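You operate a simulated robot arm through the tools that you are given. There is no shell and no other tool.

The job below is to be done with a simulated robot arm. You get a single attempt, and the scene is never put back.

JOB
Bend the white tube against the pin at marks 1 and 5.
Fine: no kink, no other bend; the handle ends at rest and the red slider stays at mark 5.

Only the result counts: the job must be done as asked and must still hold three seconds after the hand-in. Knocking over, shifting, dropping, spilling or breaking anything else fails it.

ROBOT AND FRAMES
A 6-joint arm with a two-finger gripper, fixed in place. Base frame: the origin is on the floor under the middle of its stand, x ahead of it, y to its left, z up; the work surface is at about z = 800. Lengths are in mm, angles in rad, forces in N, time in s.
It reaches about 1572 mm from its shoulder. Its first joint turns from -2.897 to 2.897 rad. Payload 2.45 kg.
Tool frame: the origin (TCP) lies between the finger pads and is the grasp point; the fingertips stand 20 mm ahead of it; z points along the fingers, y is the line along which they close. The gripper opens to 140 mm; its body begins 168 mm behind the TCP.
Orientation is told as [roll, pitch, yaw] about the base's x, y, z axes, in that order, counted from this pose: with the fingers straight down and closing along the base's y, the tool's x points along the base's -x, its y along +y and its z along -z.

CONTROLS
- The arm moves only by the tool step_arm. Its argument "plan" is a list of rows, each a list of 3 entries, a list of its own where there are three numbers: the turn, a rotation vector about the base's x, y, z in rad, then the shift along the base's x, y, z in mm, then the closure, from 0 (fully open) to 1 (shut). In form: [[[rx, ry, rz], [dx, dy, dz], hand], ...]. A call has 1 to 20 rows; each row is the pose to reach, as a shift and turn from the pose commanded when the call began. Each row takes 0.2 s and may step no farther than 50 mm and 0.15 rad from the row before; otherwise, or with a gripper value out of range, the whole call is refused. A pose out of reach is approached as far as the arm can. The call stops where the force on the tool passes 40 N (or 10 N more than at its start, if that is more) or the arm is blocked; 0.2 s more then pass. Each finger travels about 45 mm/s and halts on what it meets, pressing with about 22 N; the grip force reading is that of the motor and also rises with nothing between the fingers. The clock runs only during rows and for 0.2 s after the last one: add rows that repeat a pose to give the fingers time. The reply holds the time, the measured pose of the TCP, the force on the tool along the base axes, the opening and the grip force, in the units named above and with some noise, with the torque about the TCP (base axes, N m) and any sound that the robot's microphone picked up.
- Cameras (640 x 400 px; columns grow to the right, rows downward): "scene" is fixed at [219.5, -651.2, 1579.7]; the picture's right is [0.88, -0.47, 0.00], its down [-0.26, -0.49, -0.83] and it looks along [0.39, 0.73, -0.56] (base axes); focal length 374 px, centre (320, 200). "wrist" rides on the gripper at [78, 11, -209] in the tool frame; the picture's right is [-0.14, 0.99, 0.00], its down [-0.92, -0.13, -0.37] and it looks along [-0.37, -0.05, 0.93] (tool axes); focal length 280 px, centre (320, 200). There is no depth. A picture from a camera that has moved, and an enlarged one, comes with that camera's place and axes in the base frame and with its lens.
- grab_frame(camera): a new picture of that camera. The clock stands still meanwhile.
- inspect(camera, box): a new picture of the part [left, top, right, bottom] of that camera's present view, enlarged. The clock stands still meanwhile.
- sign_off(): hands the job in; it is judged then, once.

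Places have to be worked out from the pictures, the camera data and where the tool is seen. Open the gripper and draw the arm clear of the work before you hand the job in, unless the task says otherwise.

The tools are called after "Call:" as a command line: name --argument value ..., lists and objects as JSON in quotes. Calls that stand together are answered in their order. step_arm: Moves the arm, as the interface text tells. Its arguments: {"type":"object","properties":{"plan":{"type":"array","items":{"type":"array"}}},"required":["plan"]} The other tools are called the same way: grab_frame (camera) takes a picture; inspect (camera, box) takes an enlarged picture of a part of a camera's view; sign_off () hands the job in.

At the start:

```text
t: 0.0
position: [558.5, 526.2, 1111.5]
orientation: [-0.001, 0.0, 0.0]
ft_force: [-0.1, 0.3, -0.6]
ft_torque: [0.0, -0.01, 0.0]
opening: 139.8
grip_force: 0.0
```

scene: 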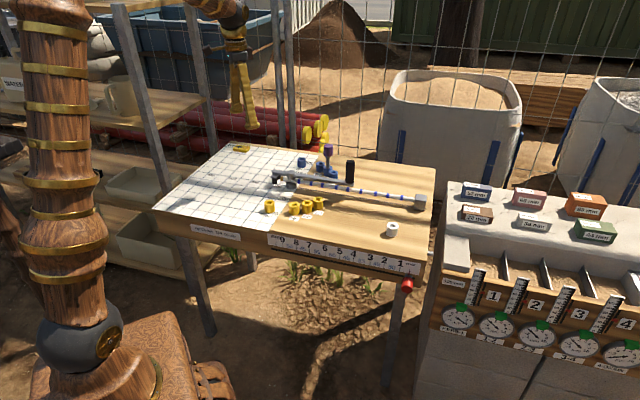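
wrist: 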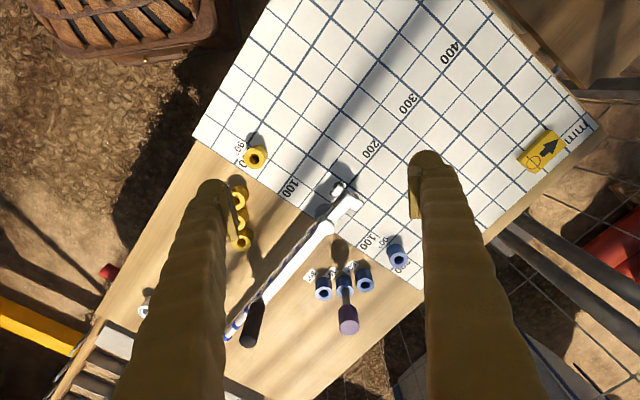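

I start by taking close-ups of the bench to understand the bender, the tube, the slider and the marks.

Call:
inspect --camera "scene" --box '[250, 130, 450, 255]'

Call:
inspect --camera "scene" --box '[250, 210, 450, 335]'

Call:
inspect --camera "wrist" --box '[200, 130, 440, 360]'

Call:
inspect --camera "scene" --box '[140, 130, 300, 250]'

Call:
inspect --camera "scene" --box '[430, 170, 640, 380]'

```text
3.20 times, centred on (350, 192) of scene
camera zoom: at [219.5, -651.2, 1579.7], right [0.88, -0.47, 0.0], down [-0.26, -0.49, -0.83], along [0.39, 0.73, -0.56], focal length 1196 px, centre (224, 224)
```

zoom: 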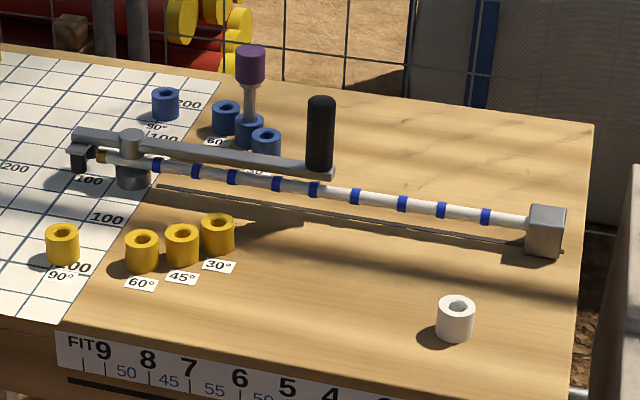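

```text
3.20 times, centred on (350, 272) of scene
camera zoom: at [219.5, -651.2, 1579.7], right [0.88, -0.47, 0.0], down [-0.26, -0.49, -0.83], along [0.39, 0.73, -0.56], focal length 1196 px, centre (224, -32)
```

zoom: 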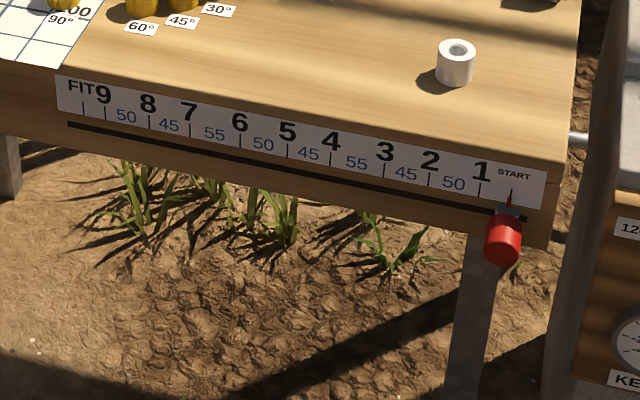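

```text
1.74 times, centred on (320, 245) of wrist
camera zoom: at [480.9, 536.8, 1320.9], right [0.14, 0.99, 0.0], down [0.92, -0.13, 0.37], along [0.37, -0.05, -0.93], focal length 488 px, centre (320, 122)
```

zoom: 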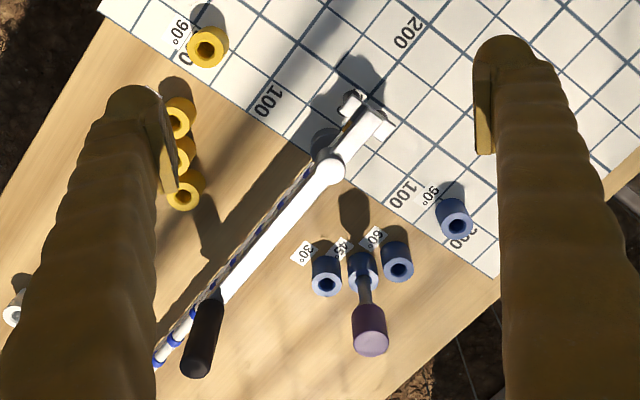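

```text
3.33 times, centred on (220, 190) of scene
camera zoom: at [219.5, -651.2, 1579.7], right [0.88, -0.47, 0.0], down [-0.26, -0.49, -0.83], along [0.39, 0.73, -0.56], focal length 1246 px, centre (653, 233)
```

zoom: 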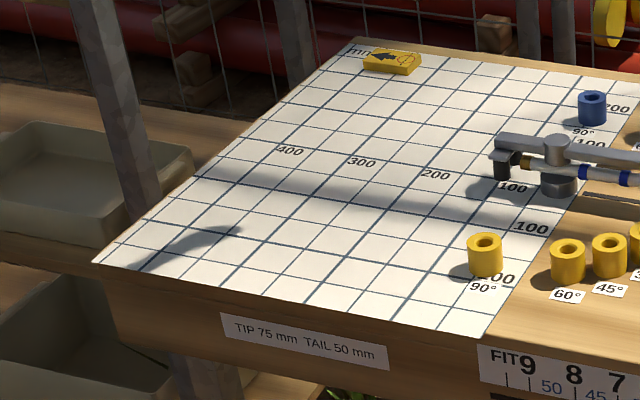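

```text
1.90 times, centred on (535, 275) of scene
camera zoom: at [219.5, -651.2, 1579.7], right [0.88, -0.47, 0.0], down [-0.26, -0.49, -0.83], along [0.39, 0.73, -0.56], focal length 712 px, centre (-90, 57)
```

zoom: 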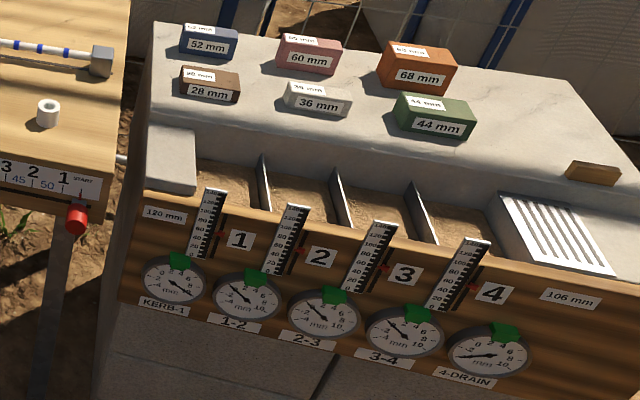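

The bender has a post with a handle (black knob), a purple pin in a blue 45° socket, and a red slider under the front scale at START. I take closer looks at the scale, the pin socket and the yellow plate before moving.

Call:
inspect --camera "wrist" --box '[490, 100, 610, 190]'

Call:
inspect --camera "wrist" --box '[290, 170, 420, 350]'

Call:
inspect --camera "scene" --box '[265, 140, 355, 200]'

Call:
inspect --camera "scene" --box '[360, 240, 440, 300]'

Call:
inspect --camera "scene" --box '[0, 0, 320, 200]'

```text
4.44 times, centred on (550, 145) of wrist
camera zoom: at [480.9, 536.8, 1320.9], right [0.14, 0.99, 0.0], down [0.92, -0.13, 0.37], along [0.37, -0.05, -0.93], focal length 1246 px, centre (-702, 444)
```

zoom: 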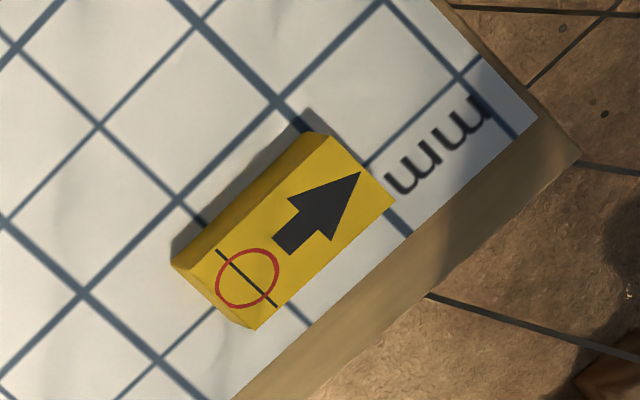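

```text
2.22 times, centred on (355, 260) of wrist
camera zoom: at [480.9, 536.8, 1320.9], right [0.14, 0.99, 0.0], down [0.92, -0.13, 0.37], along [0.37, -0.05, -0.93], focal length 623 px, centre (242, 67)
```

zoom: 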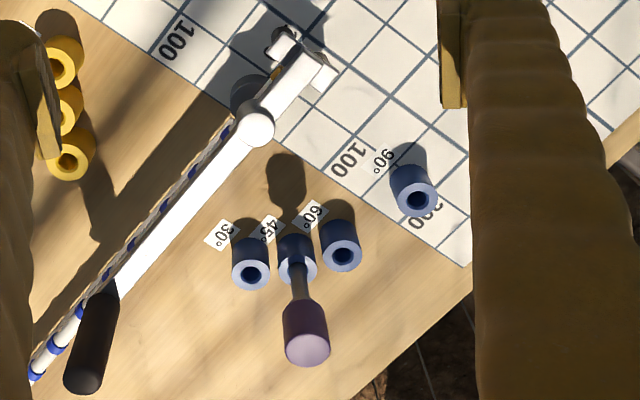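

```text
6.67 times, centred on (310, 170) of scene
camera zoom: at [219.5, -651.2, 1579.7], right [0.88, -0.47, 0.0], down [-0.26, -0.49, -0.83], along [0.39, 0.73, -0.56], focal length 2492 px, centre (387, 400)
```

zoom: 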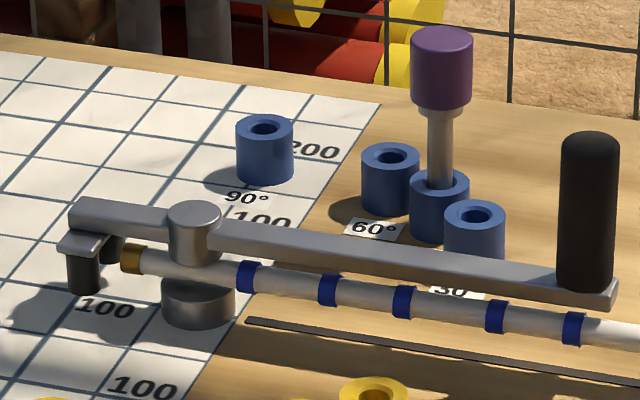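

```text
6.67 times, centred on (400, 270) of scene
camera zoom: at [219.5, -651.2, 1579.7], right [0.88, -0.47, 0.0], down [-0.26, -0.49, -0.83], along [0.39, 0.73, -0.56], focal length 2492 px, centre (-213, -267)
```

zoom: 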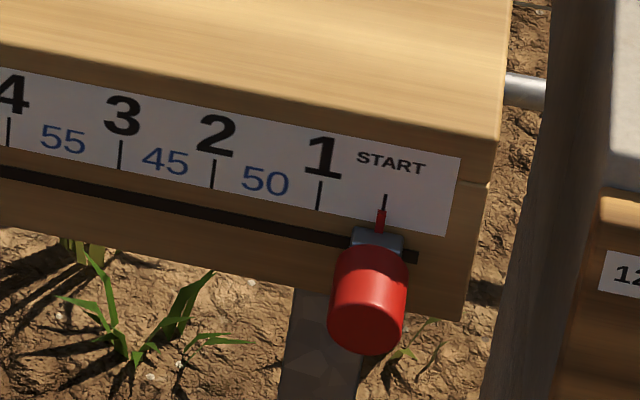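

```text
2.00 times, centred on (160, 100) of scene
camera zoom: at [219.5, -651.2, 1579.7], right [0.88, -0.47, 0.0], down [-0.26, -0.49, -0.83], along [0.39, 0.73, -0.56], focal length 748 px, centre (640, 400)
```

zoom: 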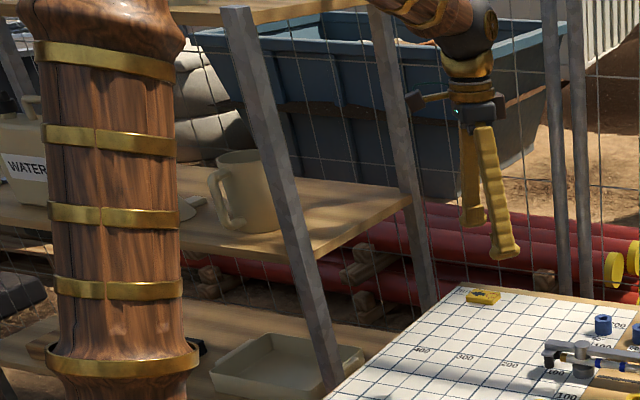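

The pin sits in the blue 45° socket and the handle is along the tube, at rest. The slider knob is at about (821, -80, 747), sticking out horizontally from the front face. I move high over the front edge, yawed 45° so the fingers close along the edge, and look with the wrist camera.

Call:
step_arm --plan '[[[0, 0, 0.052], [16, -42, -4], 0.3], [[0, 0, 0.105], [32, -84, -8], 0.5], [[0, 0, 0.157], [48, -125, -12], 0.5], [[0, 0, 0.209], [64, -167, -16], 0.5], [[0, 0, 0.262], [80, -209, -20], 0.5], [[0, 0, 0.314], [96, -250, -24], 0.5], [[0, 0, 0.366], [112, -292, -28], 0.5], [[0, 0, 0.419], [128, -334, -32], 0.5], [[0, 0, 0.471], [144, -376, -36], 0.5], [[0, 0, 0.523], [160, -417, -40], 0.5], [[0, 0, 0.576], [176, -459, -44], 0.5], [[0, 0, 0.628], [192, -501, -48], 0.5], [[0, 0, 0.68], [208, -543, -52], 0.5], [[0, 0, 0.733], [224, -584, -56], 0.5], [[0, 0, 0.785], [240, -626, -60], 0.5], [[0, 0, 0.785], [240, -626, -60], 0.5]]'

```text
t: 3.4
position: [795.8, -99.9, 1053.5]
orientation: [0.0, -0.001, 0.785]
ft_force: [0.2, -0.1, 0.2]
ft_torque: [-0.02, -0.01, -0.02]
opening: 70.2
grip_force: 0.1
```

Arrived at (796, -100, 1053) with 70 mm opening. I look with both cameras.

Call:
grab_frame --camera "wrist"

Call:
grab_frame --camera "scene"

```text
taken
camera wrist: at [734.9, -148.3, 1264.1], right [-0.6, 0.8, 0.0], down [0.74, 0.56, 0.37], along [0.29, 0.22, -0.93], focal length 280 px, centre (320, 200)
```

wrist: 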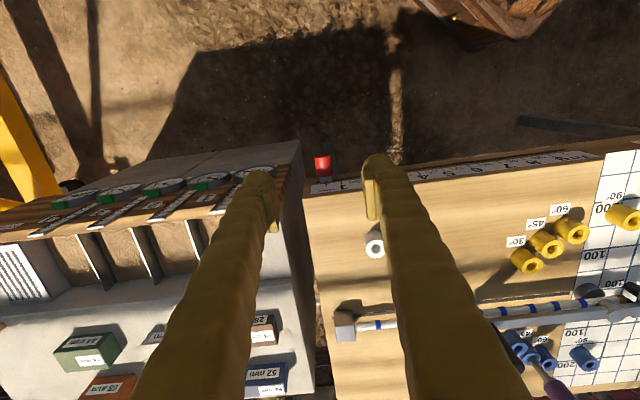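

```text
taken
```

scene: 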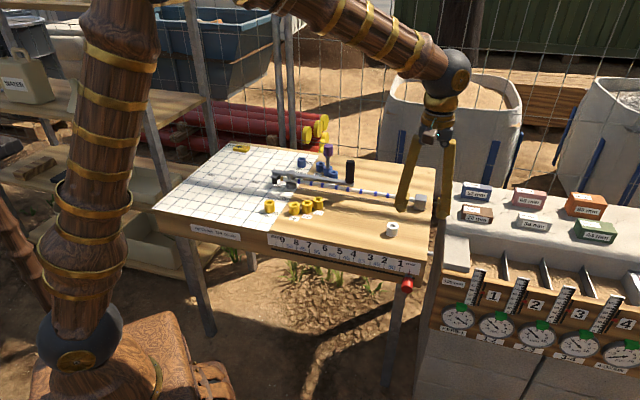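

The slider knob shows just below the gap between the fingers. I enlarge the area around it, and the kerb unit near it.

Call:
inspect --camera "wrist" --box '[270, 130, 380, 200]'

Call:
inspect --camera "scene" --box '[380, 130, 480, 300]'

Call:
inspect --camera "wrist" --box '[310, 140, 640, 346]'

```text
5.71 times, centred on (325, 165) of wrist
camera zoom: at [734.9, -148.3, 1264.1], right [-0.6, 0.8, 0.0], down [0.74, 0.56, 0.37], along [0.29, 0.22, -0.93], focal length 1602 px, centre (291, 400)
```

zoom: 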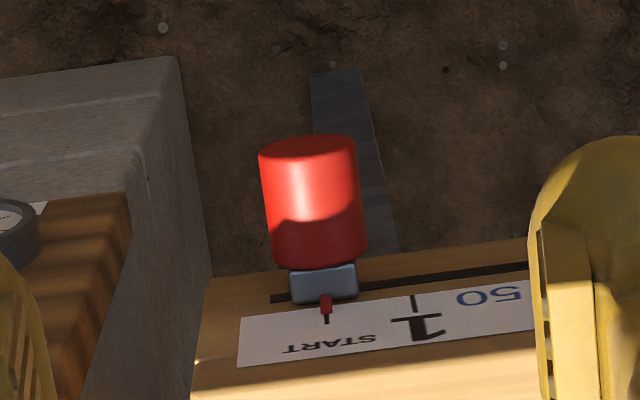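

```text
2.35 times, centred on (430, 215) of scene
camera zoom: at [219.5, -651.2, 1579.7], right [0.88, -0.47, 0.0], down [-0.26, -0.49, -0.83], along [0.39, 0.73, -0.56], focal length 880 px, centre (61, 165)
```

zoom: 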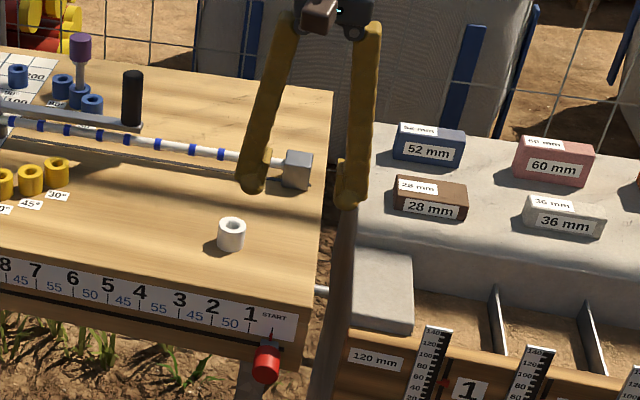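

```text
1.94 times, centred on (475, 243) of wrist
camera zoom: at [734.9, -148.3, 1264.1], right [-0.6, 0.8, 0.0], down [0.74, 0.56, 0.37], along [0.29, 0.22, -0.93], focal length 544 px, centre (19, 117)
```

zoom: 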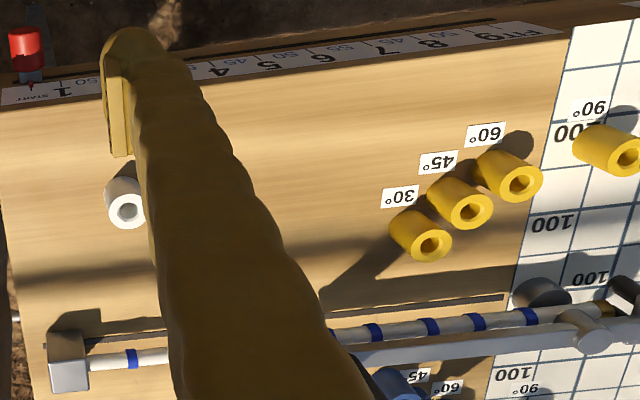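

Triangulating the two views puts the knob axis lower than I first thought (z about 712–722). I take tighter close-ups to pin down the table edge and knob height.

Call:
inspect --camera "scene" --box '[392, 250, 440, 280]'

Call:
inspect --camera "scene" --box '[392, 270, 424, 290]'

Call:
inspect --camera "wrist" --box '[295, 180, 345, 211]'

```text
13.33 times, centred on (416, 265) of scene
camera zoom: at [219.5, -651.2, 1579.7], right [0.88, -0.47, 0.0], down [-0.26, -0.49, -0.83], along [0.39, 0.73, -0.56], focal length 4984 px, centre (-960, -667)
```

zoom: 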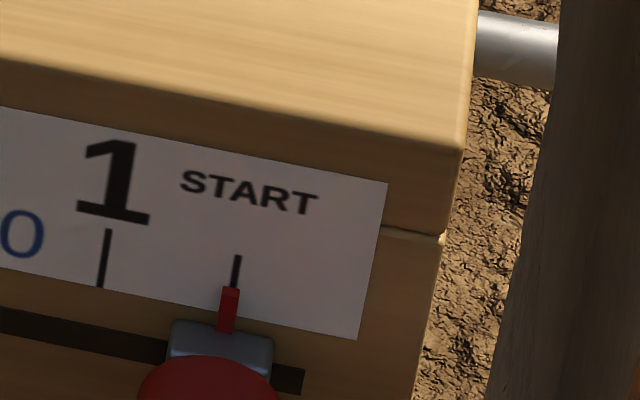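

```text
16.00 times, centred on (408, 280) of scene
camera zoom: at [219.5, -651.2, 1579.7], right [0.88, -0.47, 0.0], down [-0.26, -0.49, -0.83], along [0.39, 0.73, -0.56], focal length 5981 px, centre (-1088, -1080)
```

zoom: 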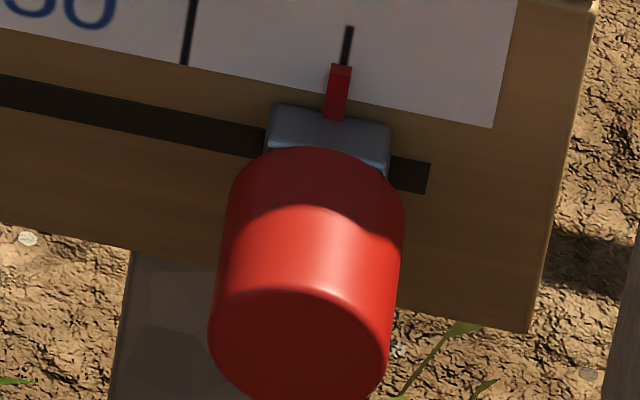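

```text
12.80 times, centred on (320, 196) of wrist
camera zoom: at [734.9, -148.3, 1264.1], right [-0.6, 0.8, 0.0], down [0.74, 0.56, 0.37], along [0.29, 0.22, -0.93], focal length 3589 px, centre (320, 258)
```

zoom: 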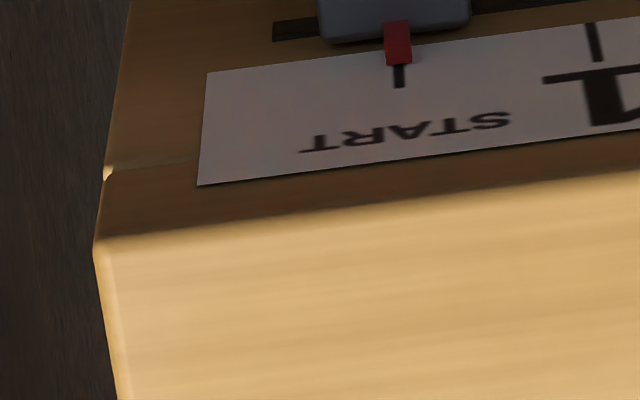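

The kerb unit's wall stands only about 45–50 mm right of the knob axis, too tight for fingers from above on both sides of the knob. The knob axis is at about (845, -54, 715), so I'll approach it horizontally from the robot side with the fingers above and below it. First I turn the tool halfway there in free air.

Call:
step_arm --plan '[[[0.095, 0, -0.067], [-4, -4, 0], 0.5], [[0.19, 0, -0.134], [-8, -8, 0], 0.5], [[0.285, 0, -0.2015], [-12, -12, 0], 0.5], [[0.38, 0, -0.2687], [-16, -16, 0], 0.5], [[0.475, 0, -0.3358], [-20, -20, 0], 0.5], [[0.57, 0, -0.403], [-24, -24, 0], 0.5], [[0.665, 0, -0.47], [-28, -28, 0], 0.5], [[0.76, 0, -0.5374], [-32, -32, 0], 0.5], [[0.855, 0, -0.6045], [-32, -32, 0], 0.5], [[0.855, 0, -0.6045], [-32, -32, 0], 0.5]]'

```text
t: 5.6
position: [765.6, -132.5, 1050.9]
orientation: [0.788, -0.339, -0.003]
ft_force: [0.2, -0.2, -0.2]
ft_torque: [0.02, 0.02, -0.02]
opening: 70.0
grip_force: 0.0
```

The turn follows well. I finish the second half of the turn and lower to about z = 900.

Call:
step_arm --plan '[[[0.095, 0, -0.067], [0, 0, -15], 0.5], [[0.19, 0, -0.134], [0, 0, -30], 0.5], [[0.285, 0, -0.2015], [0, 0, -45], 0.5], [[0.38, 0, -0.2687], [0, 0, -60], 0.5], [[0.475, 0, -0.3358], [0, 0, -75], 0.5], [[0.57, 0, -0.403], [0, 0, -90], 0.5], [[0.665, 0, -0.47], [0, 0, -105], 0.5], [[0.76, 0, -0.5374], [0, 0, -120], 0.5], [[0.855, 0, -0.6045], [0, 0, -135], 0.5], [[0.855, 0, -0.6045], [0, 0, -150], 0.5], [[0.855, 0, -0.6045], [0, 0, -150], 0.5]]'

Call:
grab_frame --camera "scene"

Call:
grab_frame --camera "wrist"

```text
t: 8.0
position: [765.9, -131.0, 900.6]
orientation: [1.57, 0.0, -0.786]
ft_force: [0.0, -0.9, 0.0]
ft_torque: [-0.01, -0.01, -0.02]
opening: 70.0
grip_force: 0.0
```

```text
taken
```

scene: 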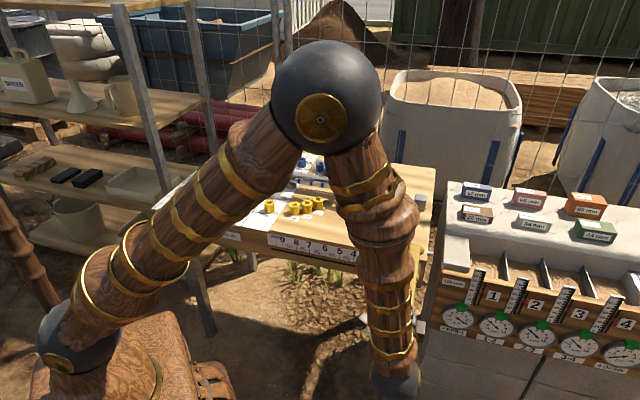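

```text
taken
camera wrist: at [563.9, -224.7, 912.4], right [0.1, -0.1, 0.99], down [0.39, -0.91, -0.13], along [0.92, 0.4, -0.05], focal length 280 px, centre (320, 200)
```

wrist: 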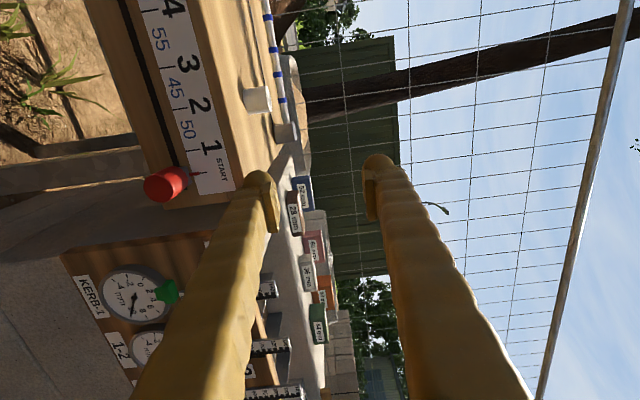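

The tool is now horizontal and points at the table front. The view shows the knob and the scale clearly; I lower to the knob's height, still 100 mm clear of it.

Call:
step_arm --plan '[[[0, 0, 0.004], [0, 0, -35], 0.5], [[0, 0, 0.008], [1, -1, -75], 0.5], [[0, 0, 0.012], [2, -2, -115], 0.5], [[0, 0, 0.012], [2, -2, -155], 0.5], [[0, 0, 0.012], [2, -2, -185], 0.5], [[0, 0, 0.012], [2, -2, -185], 0.5]]'

Call:
grab_frame --camera "wrist"

Call:
grab_frame --camera "scene"

```text
t: 9.4
position: [767.4, -134.4, 716.8]
orientation: [1.571, 0.0, -0.774]
ft_force: [0.5, -0.3, 0.4]
ft_torque: [0.03, 0.02, -0.01]
opening: 69.8
grip_force: 0.0
```

```text
taken
camera wrist: at [567.8, -230.6, 726.2], right [0.1, -0.1, 0.99], down [0.4, -0.91, -0.13], along [0.91, 0.41, -0.05], focal length 280 px, centre (320, 200)
```

wrist: 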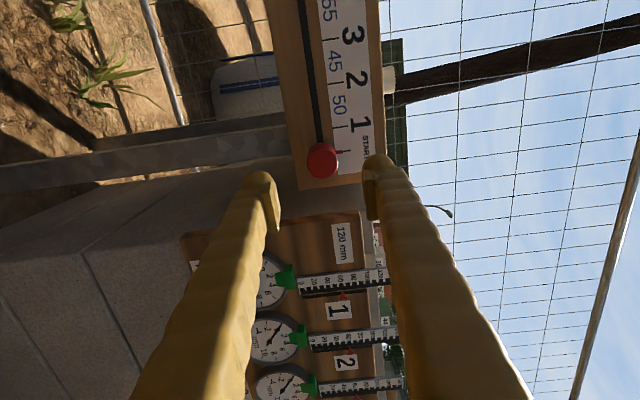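

```text
taken
```

scene: 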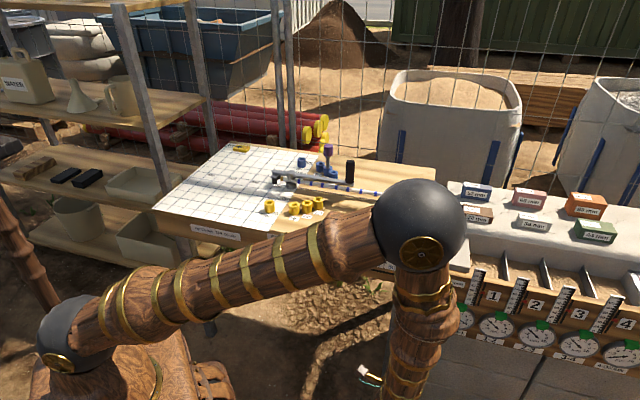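

Knob axis from this view: s about 641–643 along the edge and z about 718; the TCP is nearly in line (z 716.8). I advance about 112 mm towards the face so the fingers straddle the knob from above and below.

Call:
step_arm --plan '[[[0, 0, 0], [14, 14.3, 0], 0.5], [[0, 0, 0], [28, 28.6, 0], 0.5], [[0, 0, 0], [42, 43, 0], 0.5], [[0, 0, 0], [54, 55.3, 0], 0.5], [[0, 0, 0], [64, 65.5, 0], 0.5], [[0, 0, 0], [72, 73.7, 0], 0.5], [[0, 0, 0], [78, 80, 0], 0.5], [[0, 0, 0], [78, 80, 0], 0.5]]'

Call:
grab_frame --camera "wrist"

Call:
grab_frame --camera "scene"

```text
t: 11.2
position: [845.9, -53.6, 716.4]
orientation: [1.573, 0.0, -0.773]
ft_force: [0.8, -0.4, 0.0]
ft_torque: [0.01, 0.03, -0.02]
opening: 70.1
grip_force: 0.0
```

```text
taken
camera wrist: at [645.0, -148.8, 727.4], right [0.1, -0.1, 0.99], down [0.4, -0.91, -0.13], along [0.91, 0.41, -0.05], focal length 280 px, centre (320, 200)
```

wrist: 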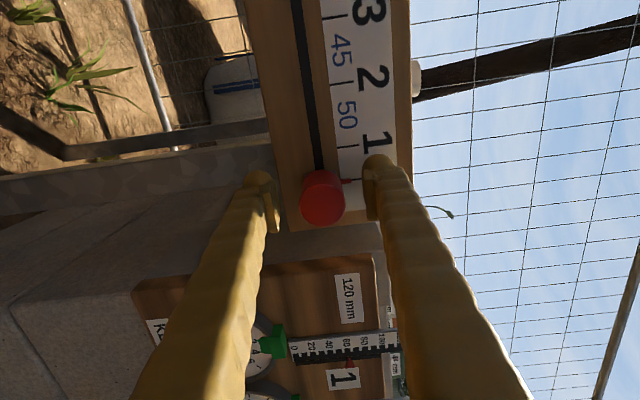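

```text
taken
```

scene: 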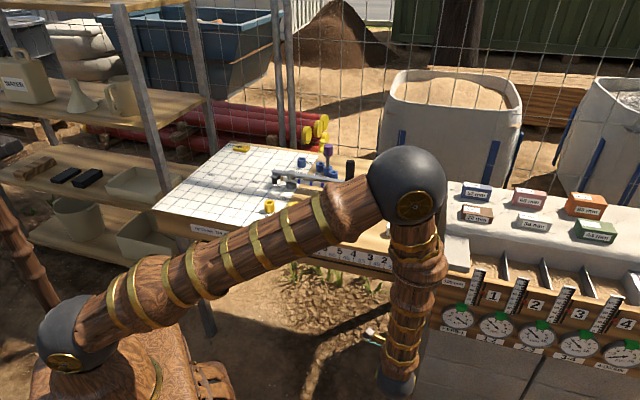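

The knob sits centred between the two pads. I close the grip on it without moving.

Call:
step_arm --plan '[[[0, 0, 0], [0, 0, 0], 0.65], [[0, 0, 0], [0, 0, 0], 0.72], [[0, 0, 0], [0, 0, 0], 0.8], [[0, 0, 0], [0, 0, 0], 0.9], [[0, 0, 0], [0, 0, 0], 1], [[0, 0, 0], [0, 0, 0], 1]]'

Call:
inspect --camera "wrist" --box '[240, 100, 440, 225]'

```text
t: 12.6
position: [846.1, -52.5, 718.4]
orientation: [1.573, -0.003, -0.773]
ft_force: [-0.2, 3.8, 36.5]
ft_torque: [0.27, -0.25, 0.01]
opening: 32.2
grip_force: 40.5
```

```text
3.20 times, centred on (340, 162) of wrist
camera zoom: at [645.0, -148.9, 728.4], right [0.1, -0.1, 0.99], down [0.4, -0.91, -0.13], along [0.91, 0.41, -0.05], focal length 897 px, centre (256, 320)
```

zoom: 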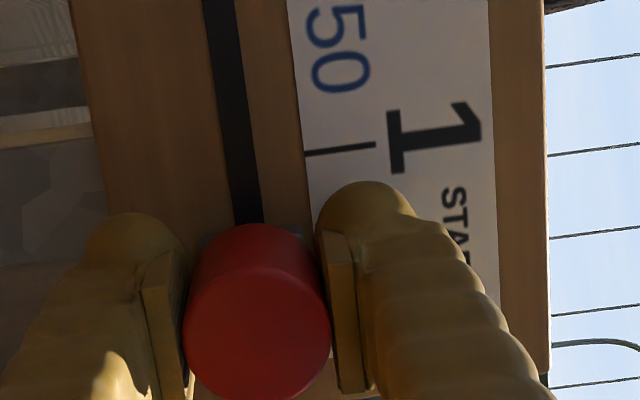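

The grip holds (opening 32 mm), but the hand carries 36 N upward, meaning it sits about 2 mm too low. I raise the hand a little to relieve that.

Call:
step_arm --plan '[[[0, 0, 0], [0, 0, 1], 1], [[0, 0, 0], [0, 0, 2], 1], [[0, 0, 0], [0, 0, 2], 1]]'

```text
t: 13.4
position: [847.4, -52.5, 718.3]
orientation: [1.568, 0.0, -0.773]
ft_force: [11.5, 10.9, 13.7]
ft_torque: [0.04, -0.11, 0.0]
opening: 32.2
grip_force: 45.0
```

The vertical force fell to 14 N, with about 16 N towards the table. I relieve both by another millimetre each.

Call:
step_arm --plan '[[[0, 0, 0], [0.35, 0.35, 0.5], 1], [[0, 0, 0], [0.7, 0.7, 1], 1], [[0, 0, 0], [0.7, 0.7, 1], 1]]'

```text
t: 14.2
position: [845.6, -53.0, 718.1]
orientation: [1.57, 0.004, -0.775]
ft_force: [-21.4, -17.8, -21.5]
ft_torque: [-0.21, 0.22, 0.14]
opening: 32.3
grip_force: 45.4
```

Now it's slightly past (about -28 N outward, -21 N down), so the stiffness is around 40 N/mm. I go back 0.6 mm in both.

Call:
step_arm --plan '[[[0, 0, 0], [-0.2, -0.2, -0.3], 1], [[0, 0, 0], [-0.45, -0.45, -0.6], 1], [[0, 0, 0], [-0.45, -0.45, -0.6], 1]]'

```text
t: 15.0
position: [845.9, -52.5, 718.5]
orientation: [1.57, 0.001, -0.773]
ft_force: [-11.6, -4.2, -28.5]
ft_torque: [-0.23, 0.2, -0.04]
opening: 32.2
grip_force: 45.1
```

The reading doesn't match the last move, so I hold still to see the settled forces.

Call:
step_arm --plan '[[[0, 0, 0], [0, 0, 0], 1], [[0, 0, 0], [0, 0, 0], 1], [[0, 0, 0], [0, 0, 0], 1], [[0, 0, 0], [0, 0, 0], 1]]'

```text
t: 16.0
position: [845.9, -52.7, 717.4]
orientation: [1.573, 0.003, -0.774]
ft_force: [-3.0, 7.3, -33.4]
ft_torque: [-0.24, 0.21, 0.07]
opening: 32.0
grip_force: 45.1
```

Settled at -33 N vertically with command z ≈ 718.9, versus +36 N at 716.5, so the neutral height is about 717.7. I lower by 1.2 mm.

Call:
step_arm --plan '[[[0, 0, 0], [0, 0, -0.6], 1], [[0, 0, 0], [0, 0, -1.2], 1], [[0, 0, 0], [0, 0, -1.2], 1], [[0, 0, 0], [0, 0, -1.2], 1]]'

```text
t: 17.0
position: [846.6, -54.1, 717.8]
orientation: [1.57, 0.001, -0.772]
ft_force: [-18.1, 18.2, -12.3]
ft_torque: [0.0, 0.08, 0.55]
opening: 32.1
grip_force: 44.8
```

Forces are moderate; the grip is good. I now slide left along the edge by 15 mm as a test, slowly.

Call:
step_arm --plan '[[[0, 0, 0], [-1.4, 1.4, 0], 1], [[0, 0, 0], [-2.9, 2.8, 0], 1], [[0, 0, 0], [-4.3, 4.2, 0], 1], [[0, 0, 0], [-5.7, 5.6, 0], 1], [[0, 0, 0], [-7.2, 7.0, 0], 1], [[0, 0, 0], [-8.6, 8.4, 0], 1], [[0, 0, 0], [-10.0, 9.8, 0], 1], [[0, 0, 0], [-10.7, 10.5, 0], 1], [[0, 0, 0], [-10.7, 10.5, 0], 1]]'

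Call:
inspect --camera "wrist" --box '[240, 100, 440, 225]'

```text
t: 19.0
position: [835.9, -42.8, 717.1]
orientation: [1.57, -0.001, -0.773]
ft_force: [-18.1, -18.0, 5.9]
ft_torque: [0.08, -0.08, -0.03]
opening: 32.2
grip_force: 44.5
```

```text
3.20 times, centred on (340, 162) of wrist
camera zoom: at [634.8, -138.6, 729.1], right [0.1, -0.1, 0.99], down [0.4, -0.91, -0.13], along [0.91, 0.41, -0.05], focal length 897 px, centre (256, 320)
```

zoom: 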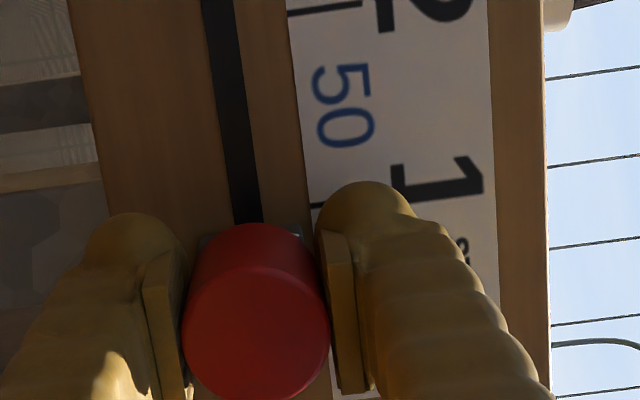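

The knob travels with the hand: mark 1's tick moved towards the finger by the expected amount. About 15 mm remain; I go on with 14.5 mm and relieve the push towards the face by half a millimetre.

Call:
step_arm --plan '[[[0, 0, 0], [-1.6, 1.1, 0], 1], [[0, 0, 0], [-3.1, 2.5, 0], 1], [[0, 0, 0], [-4.6, 3.9, 0], 1], [[0, 0, 0], [-6.0, 5.3, 0], 1], [[0, 0, 0], [-7.5, 6.7, 0], 1], [[0, 0, 0], [-8.9, 8.1, 0], 1], [[0, 0, 0], [-10.0, 9.2, 0], 1], [[0, 0, 0], [-10.7, 9.8, 0], 1], [[0, 0, 0], [-10.7, 9.8, 0], 1]]'

```text
t: 21.0
position: [823.7, -33.4, 717.4]
orientation: [1.572, -0.002, -0.774]
ft_force: [21.5, 26.8, 16.3]
ft_torque: [0.04, -0.02, 0.04]
opening: 32.3
grip_force: 44.9
```

I release the knob and look at the needle against mark 1.

Call:
step_arm --plan '[[[0, 0, 0], [0, 0, 0], 0.5], [[0, 0, 0], [0, 0, 0], 0.4], [[0, 0, 0], [0, 0, 0], 0.35], [[0, 0, 0], [0, 0, 0], 0.35]]'

Call:
inspect --camera "wrist" --box '[290, 120, 420, 220]'

Call:
grab_frame --camera "scene"

```text
t: 22.0
position: [825.4, -33.6, 717.3]
orientation: [1.57, -0.001, -0.774]
ft_force: [0.5, -0.2, 0.6]
ft_torque: [0.01, 0.0, 0.01]
opening: 91.0
grip_force: 0.0
```

```text
4.00 times, centred on (355, 170) of wrist
camera zoom: at [624.0, -129.2, 729.0], right [0.1, -0.1, 0.99], down [0.4, -0.91, -0.13], along [0.91, 0.41, -0.05], focal length 1122 px, centre (180, 320)
```

zoom: 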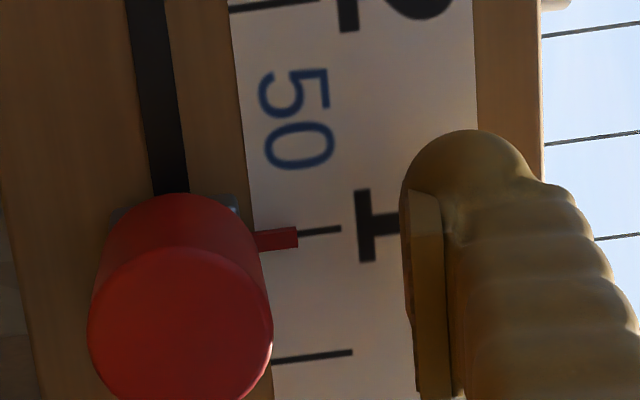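

```text
taken
```

scene: 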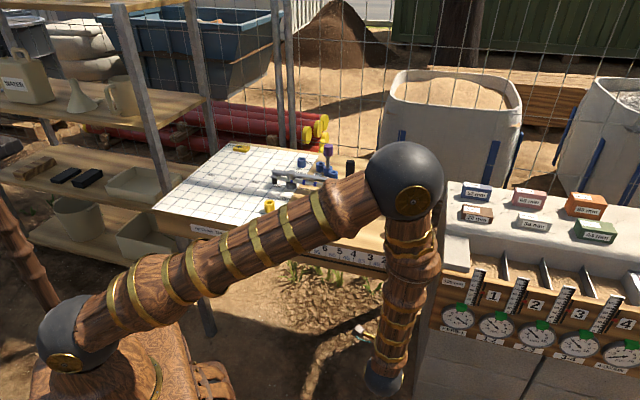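

The needle now lies on the tick of mark 1 (within about half a millimetre, given parallax). I back straight out from the knob and rise.

Call:
step_arm --plan '[[[0, 0, 0], [-7, -7.2, 0], 0.35], [[0, 0, 0], [-21, -21.5, 0], 0.35], [[0, 0, 0], [-38, -39, 0], 0.35], [[0, 0, 0], [-58, -59.5, 0], 0.35], [[0, 0, 0], [-80, -82, 0], 0.35], [[0, 0, 0], [-85, -87, 35], 0.35], [[0, 0, 0], [-85, -87, 80], 0.35], [[0, 0, 0], [-85, -87, 125], 0.35], [[0, 0, 0], [-85, -87, 170], 0.35], [[0, 0, 0], [-85, -87, 215], 0.35], [[0, 0, 0], [-85, -87, 260], 0.35], [[0, 0, 0], [-85, -87, 305], 0.35], [[0, 0, 0], [-85, -87, 350], 0.35], [[0, 0, 0], [-85, -87, 350], 0.35]]'

Call:
grab_frame --camera "scene"

Call:
inspect --camera "scene" --box '[380, 240, 440, 290]'

```text
t: 25.0
position: [737.4, -118.7, 1069.4]
orientation: [1.572, -0.002, -0.772]
ft_force: [0.2, -1.2, -1.2]
ft_torque: [-0.02, -0.01, 0.0]
opening: 91.2
grip_force: 0.0
```

```text
taken
```

scene: 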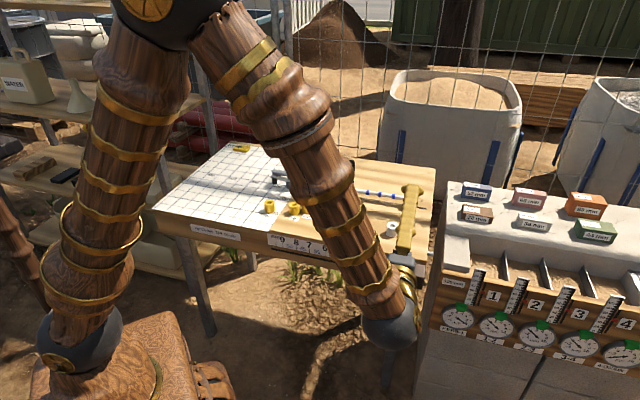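

```text
8.00 times, centred on (410, 265) of scene
camera zoom: at [219.5, -651.2, 1579.7], right [0.88, -0.47, 0.0], down [-0.26, -0.49, -0.83], along [0.39, 0.73, -0.56], focal length 2991 px, centre (-400, -320)
```

zoom: 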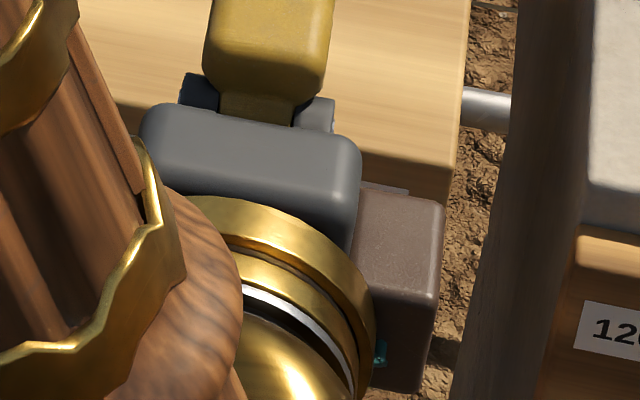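

Clear of the slider. Now I turn the tool back to fingers-down, closing across the handle (yaw about -0.773), while moving over to hover above the black handle knob near (875, 349).

Call:
step_arm --plan '[[[-0.0937, 0.0914, 0], [5, 15, 10], 0.35], [[-0.1874, 0.1829, 0], [14, 48, 25], 0.35], [[-0.281, 0.2743, 0], [26, 86, 35], 0.35], [[-0.3747, 0.3657, 0], [38, 126, 40], 0.35], [[-0.4684, 0.4572, 0], [50, 168, 40], 0.35], [[-0.5621, 0.5486, 0], [62, 210, 40], 0.35], [[-0.6558, 0.64, 0], [74, 252, 40], 0.35], [[-0.7495, 0.7315, 0], [86, 294, 40], 0.35], [[-0.8431, 0.8229, 0], [98, 336, 40], 0.35], [[-0.9368, 0.9143, 0], [110, 376, 40], 0.35], [[-1.0305, 1.0058, 0], [122, 414, 40], 0.35], [[-1.1242, 1.0972, 0], [132, 446, 40], 0.35], [[-1.1242, 1.0972, 0], [138, 468, 40], 0.35], [[-1.1242, 1.0972, 0], [138, 468, 40], 0.35]]'

Call:
grab_frame --camera "scene"

Call:
grab_frame --camera "wrist"

```text
t: 28.0
position: [877.3, 348.5, 1106.3]
orientation: [0.002, -0.001, -0.774]
ft_force: [1.3, -0.8, 0.9]
ft_torque: [-0.05, 0.02, 0.02]
opening: 90.9
grip_force: 0.0
```

```text
taken
```

scene: 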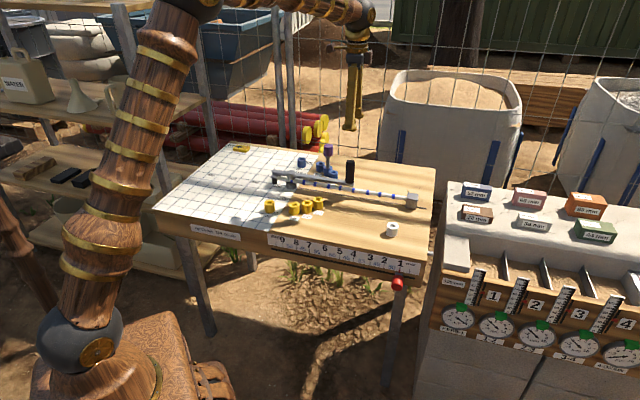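

```text
taken
camera wrist: at [830.6, 410.7, 1316.2], right [0.79, 0.61, 0.0], down [0.57, -0.73, 0.37], along [0.23, -0.29, -0.93], focal length 280 px, centre (320, 200)
```

wrist: 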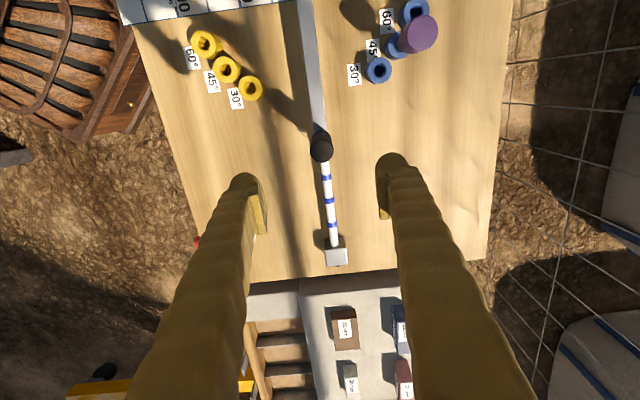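

The handle knob is seen below the fingers. I enlarge the view for the knob, pin and rollers, and check the slider from the scene camera.

Call:
inspect --camera "wrist" --box '[240, 90, 400, 190]'

Call:
inspect --camera "scene" --box '[370, 250, 440, 295]'

Call:
inspect --camera "scene" --box '[260, 130, 430, 235]'

Call:
inspect --camera "wrist" --box '[290, 0, 450, 100]'

```text
4.00 times, centred on (320, 140) of wrist
camera zoom: at [830.6, 410.7, 1316.2], right [0.79, 0.61, 0.0], down [0.57, -0.73, 0.37], along [0.23, -0.29, -0.93], focal length 1122 px, centre (320, 440)
```

zoom: 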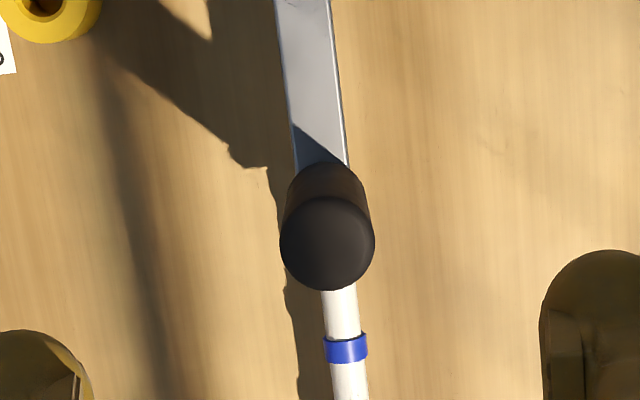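

```text
8.89 times, centred on (405, 272) of scene
camera zoom: at [219.5, -651.2, 1579.7], right [0.88, -0.47, 0.0], down [-0.26, -0.49, -0.83], along [0.39, 0.73, -0.56], focal length 3323 px, centre (-436, -444)
```

zoom: 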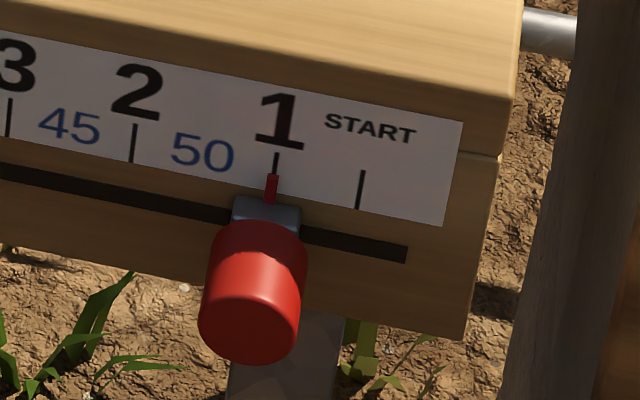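

```text
3.76 times, centred on (345, 182) of scene
camera zoom: at [219.5, -651.2, 1579.7], right [0.88, -0.47, 0.0], down [-0.26, -0.49, -0.83], along [0.39, 0.73, -0.56], focal length 1407 px, centre (226, 266)
```

zoom: 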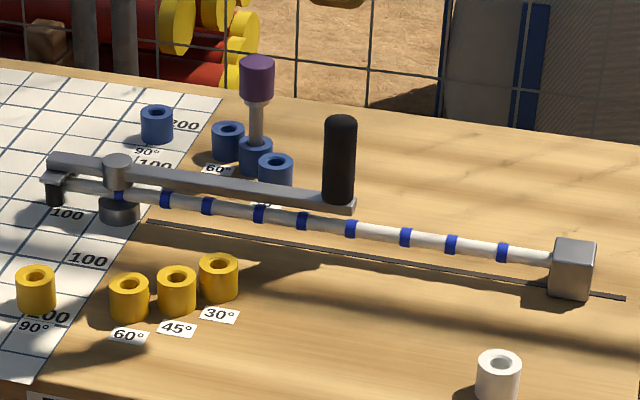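

```text
4.00 times, centred on (370, 50) of wrist
camera zoom: at [830.6, 410.7, 1316.2], right [0.79, 0.61, 0.0], down [0.57, -0.73, 0.37], along [0.23, -0.29, -0.93], focal length 1122 px, centre (120, 800)
```

zoom: 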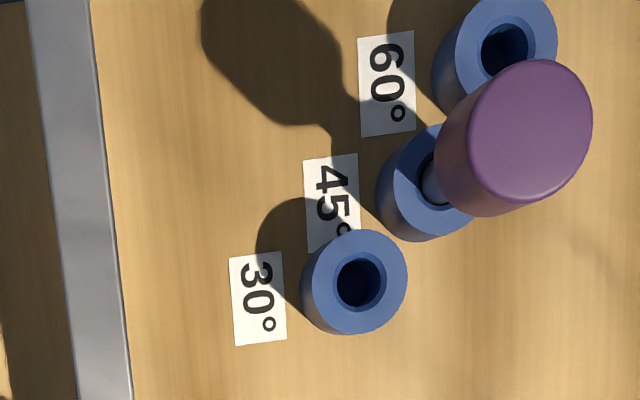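

Slider needle sits on mark 1 and the pin is in the 45° hole. The handle knob axis is at about (880.5, 350.5), 31–32 mm thick, top at z ≈ 942. I come straight down around it to z ≈ 905.

Call:
step_arm --plan '[[[0, 0, 0], [2.1, 2.7, -25], 0.45], [[0, 0, 0], [2.1, 2.7, -60], 0.45], [[0, 0, 0], [2.1, 2.7, -100], 0.45], [[0, 0, 0], [2.1, 2.7, -130], 0.45], [[0, 0, 0], [2.1, 2.7, -150], 0.45], [[0, 0, 0], [2.1, 2.7, -150], 0.45]]'

Call:
inspect --camera "wrist" --box '[220, 100, 420, 225]'

```text
t: 29.4
position: [877.6, 351.1, 958.0]
orientation: [0.001, 0.0, -0.772]
ft_force: [1.1, -0.7, -0.1]
ft_torque: [0.0, 0.01, -0.01]
opening: 77.1
grip_force: 0.2
```

```text
3.20 times, centred on (320, 162) of wrist
camera zoom: at [831.6, 412.5, 1166.3], right [0.79, 0.61, 0.0], down [0.57, -0.73, 0.37], along [0.23, -0.29, -0.93], focal length 897 px, centre (320, 320)
```

zoom: 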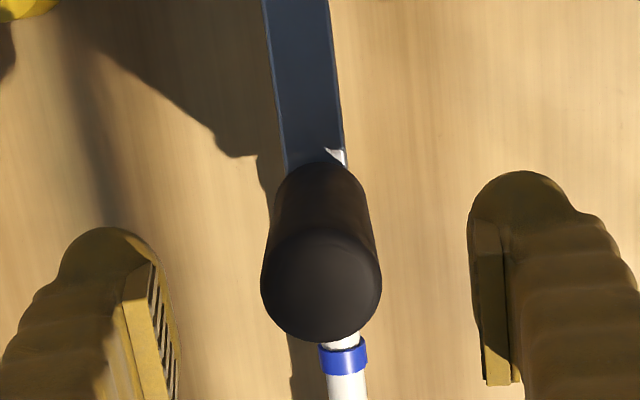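

The knob is centred between the pads. I descend the remaining 52 mm to z ≈ 905.

Call:
step_arm --plan '[[[0, 0, 0], [0, 0, -15], 0.45], [[0, 0, 0], [0, 0, -30], 0.45], [[0, 0, 0], [0, 0, -45], 0.45], [[0, 0, 0], [0, 0, -52], 0.45], [[0, 0, 0], [0, 0, -52], 0.45]]'

Call:
grab_frame --camera "wrist"

Call:
inspect --camera "scene" --box '[260, 90, 430, 235]'

```text
t: 30.6
position: [879.9, 350.1, 905.8]
orientation: [0.0, 0.0, -0.774]
ft_force: [0.3, 0.2, -0.1]
ft_torque: [0.01, 0.01, -0.01]
opening: 77.0
grip_force: 0.0
```

```text
taken
camera wrist: at [832.7, 412.3, 1115.2], right [0.79, 0.61, 0.0], down [0.57, -0.73, 0.37], along [0.23, -0.29, -0.93], focal length 280 px, centre (320, 200)
```

wrist: 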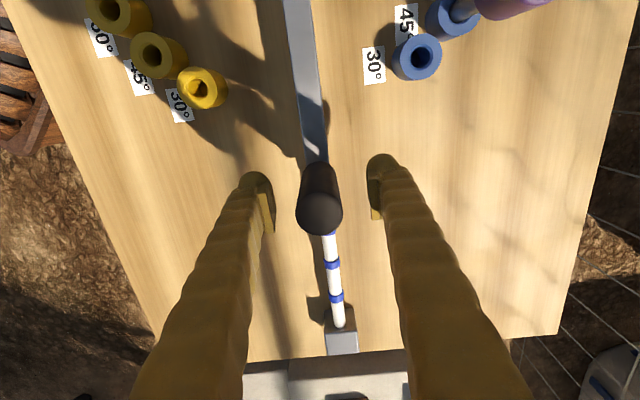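

```text
2.76 times, centred on (345, 162) of scene
camera zoom: at [219.5, -651.2, 1579.7], right [0.88, -0.47, 0.0], down [-0.26, -0.49, -0.83], along [0.39, 0.73, -0.56], focal length 1031 px, centre (251, 303)
```

zoom: 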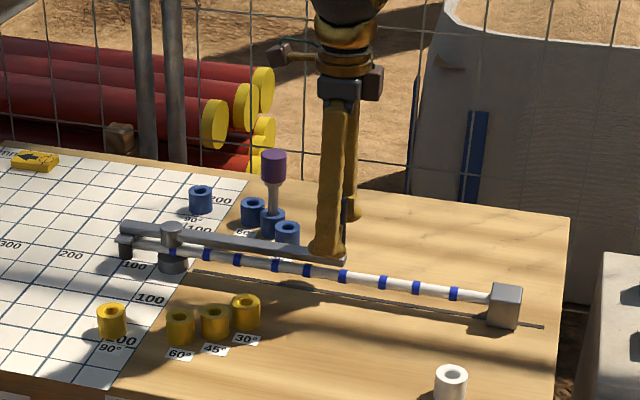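

The knob is centred and the fingers are well above the lever. I close to a loose cage of about 37 mm around the 32 mm knob and watch that nothing moves.

Call:
step_arm --plan '[[[0, 0, 0], [0, 0, 0], 0.6], [[0, 0, 0], [0, 0, 0], 0.7], [[0, 0, 0], [0, 0, 0], 0.735], [[0, 0, 0], [0, 0, 0], 0.735]]'

Call:
inspect --camera "wrist" --box '[220, 120, 420, 245]'

```text
t: 31.6
position: [880.8, 351.3, 906.8]
orientation: [0.0, 0.0, -0.773]
ft_force: [0.3, -0.5, 0.5]
ft_torque: [-0.02, -0.01, -0.01]
opening: 37.2
grip_force: 0.1
```

```text
3.20 times, centred on (320, 182) of wrist
camera zoom: at [832.7, 412.3, 1115.3], right [0.79, 0.61, 0.0], down [0.57, -0.73, 0.37], along [0.23, -0.29, -0.93], focal length 897 px, centre (320, 256)
```

zoom: 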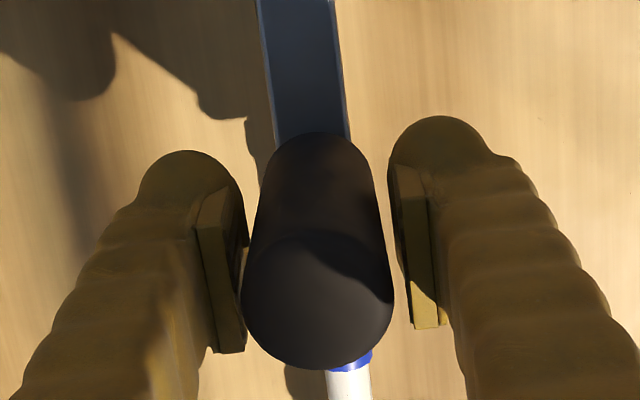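

No contact force; the cage is loose. I start swinging the handle around the post towards the pin, slowly, 0.02 rad per row up to 0.16 rad.

Call:
step_arm --plan '[[[0, 0, 0.02], [3.21, 3.41, 0], 0.735], [[0, 0, 0.04], [6.34, 6.89, 0], 0.735], [[0, 0, 0.06], [9.41, 10.42, 0], 0.735], [[0, 0, 0.08], [12.4, 14.02, 0], 0.735], [[0, 0, 0.1], [15.33, 17.68, 0], 0.735], [[0, 0, 0.12], [18.18, 21.4, 0], 0.735], [[0, 0, 0.14], [20.95, 25.17, 0], 0.735], [[0, 0, 0.16], [23.65, 28.99, 0], 0.735], [[0, 0, 0.16], [23.65, 28.99, 0], 0.735]]'

Call:
inspect --camera "wrist" --box '[220, 120, 420, 245]'

Call:
inspect --camera "scene" --box '[260, 120, 430, 235]'

```text
t: 33.6
position: [903.0, 378.7, 904.7]
orientation: [-0.001, 0.0, -0.613]
ft_force: [0.3, -1.2, -0.6]
ft_torque: [-0.04, 0.03, 0.0]
opening: 37.4
grip_force: 0.9
```

```text
3.20 times, centred on (320, 182) of wrist
camera zoom: at [846.6, 432.6, 1114.7], right [0.68, 0.73, 0.0], down [0.68, -0.63, 0.37], along [0.27, -0.25, -0.93], focal length 897 px, centre (320, 256)
```

zoom: 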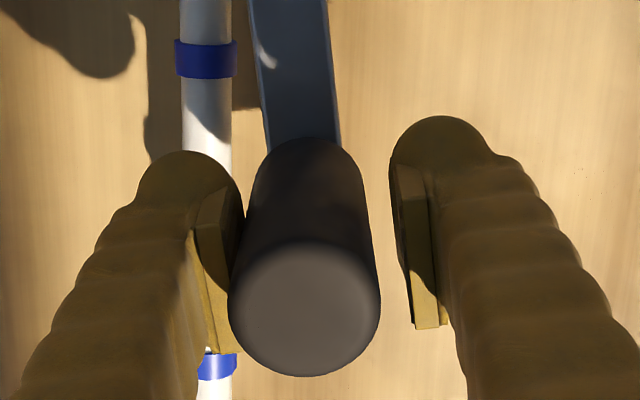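

```text
3.48 times, centred on (345, 178) of scene
camera zoom: at [219.5, -651.2, 1579.7], right [0.88, -0.47, 0.0], down [-0.26, -0.49, -0.83], along [0.39, 0.73, -0.56], focal length 1300 px, centre (233, 278)
```

zoom: 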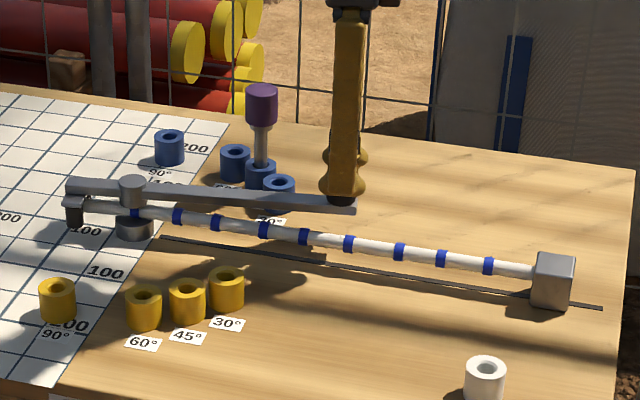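

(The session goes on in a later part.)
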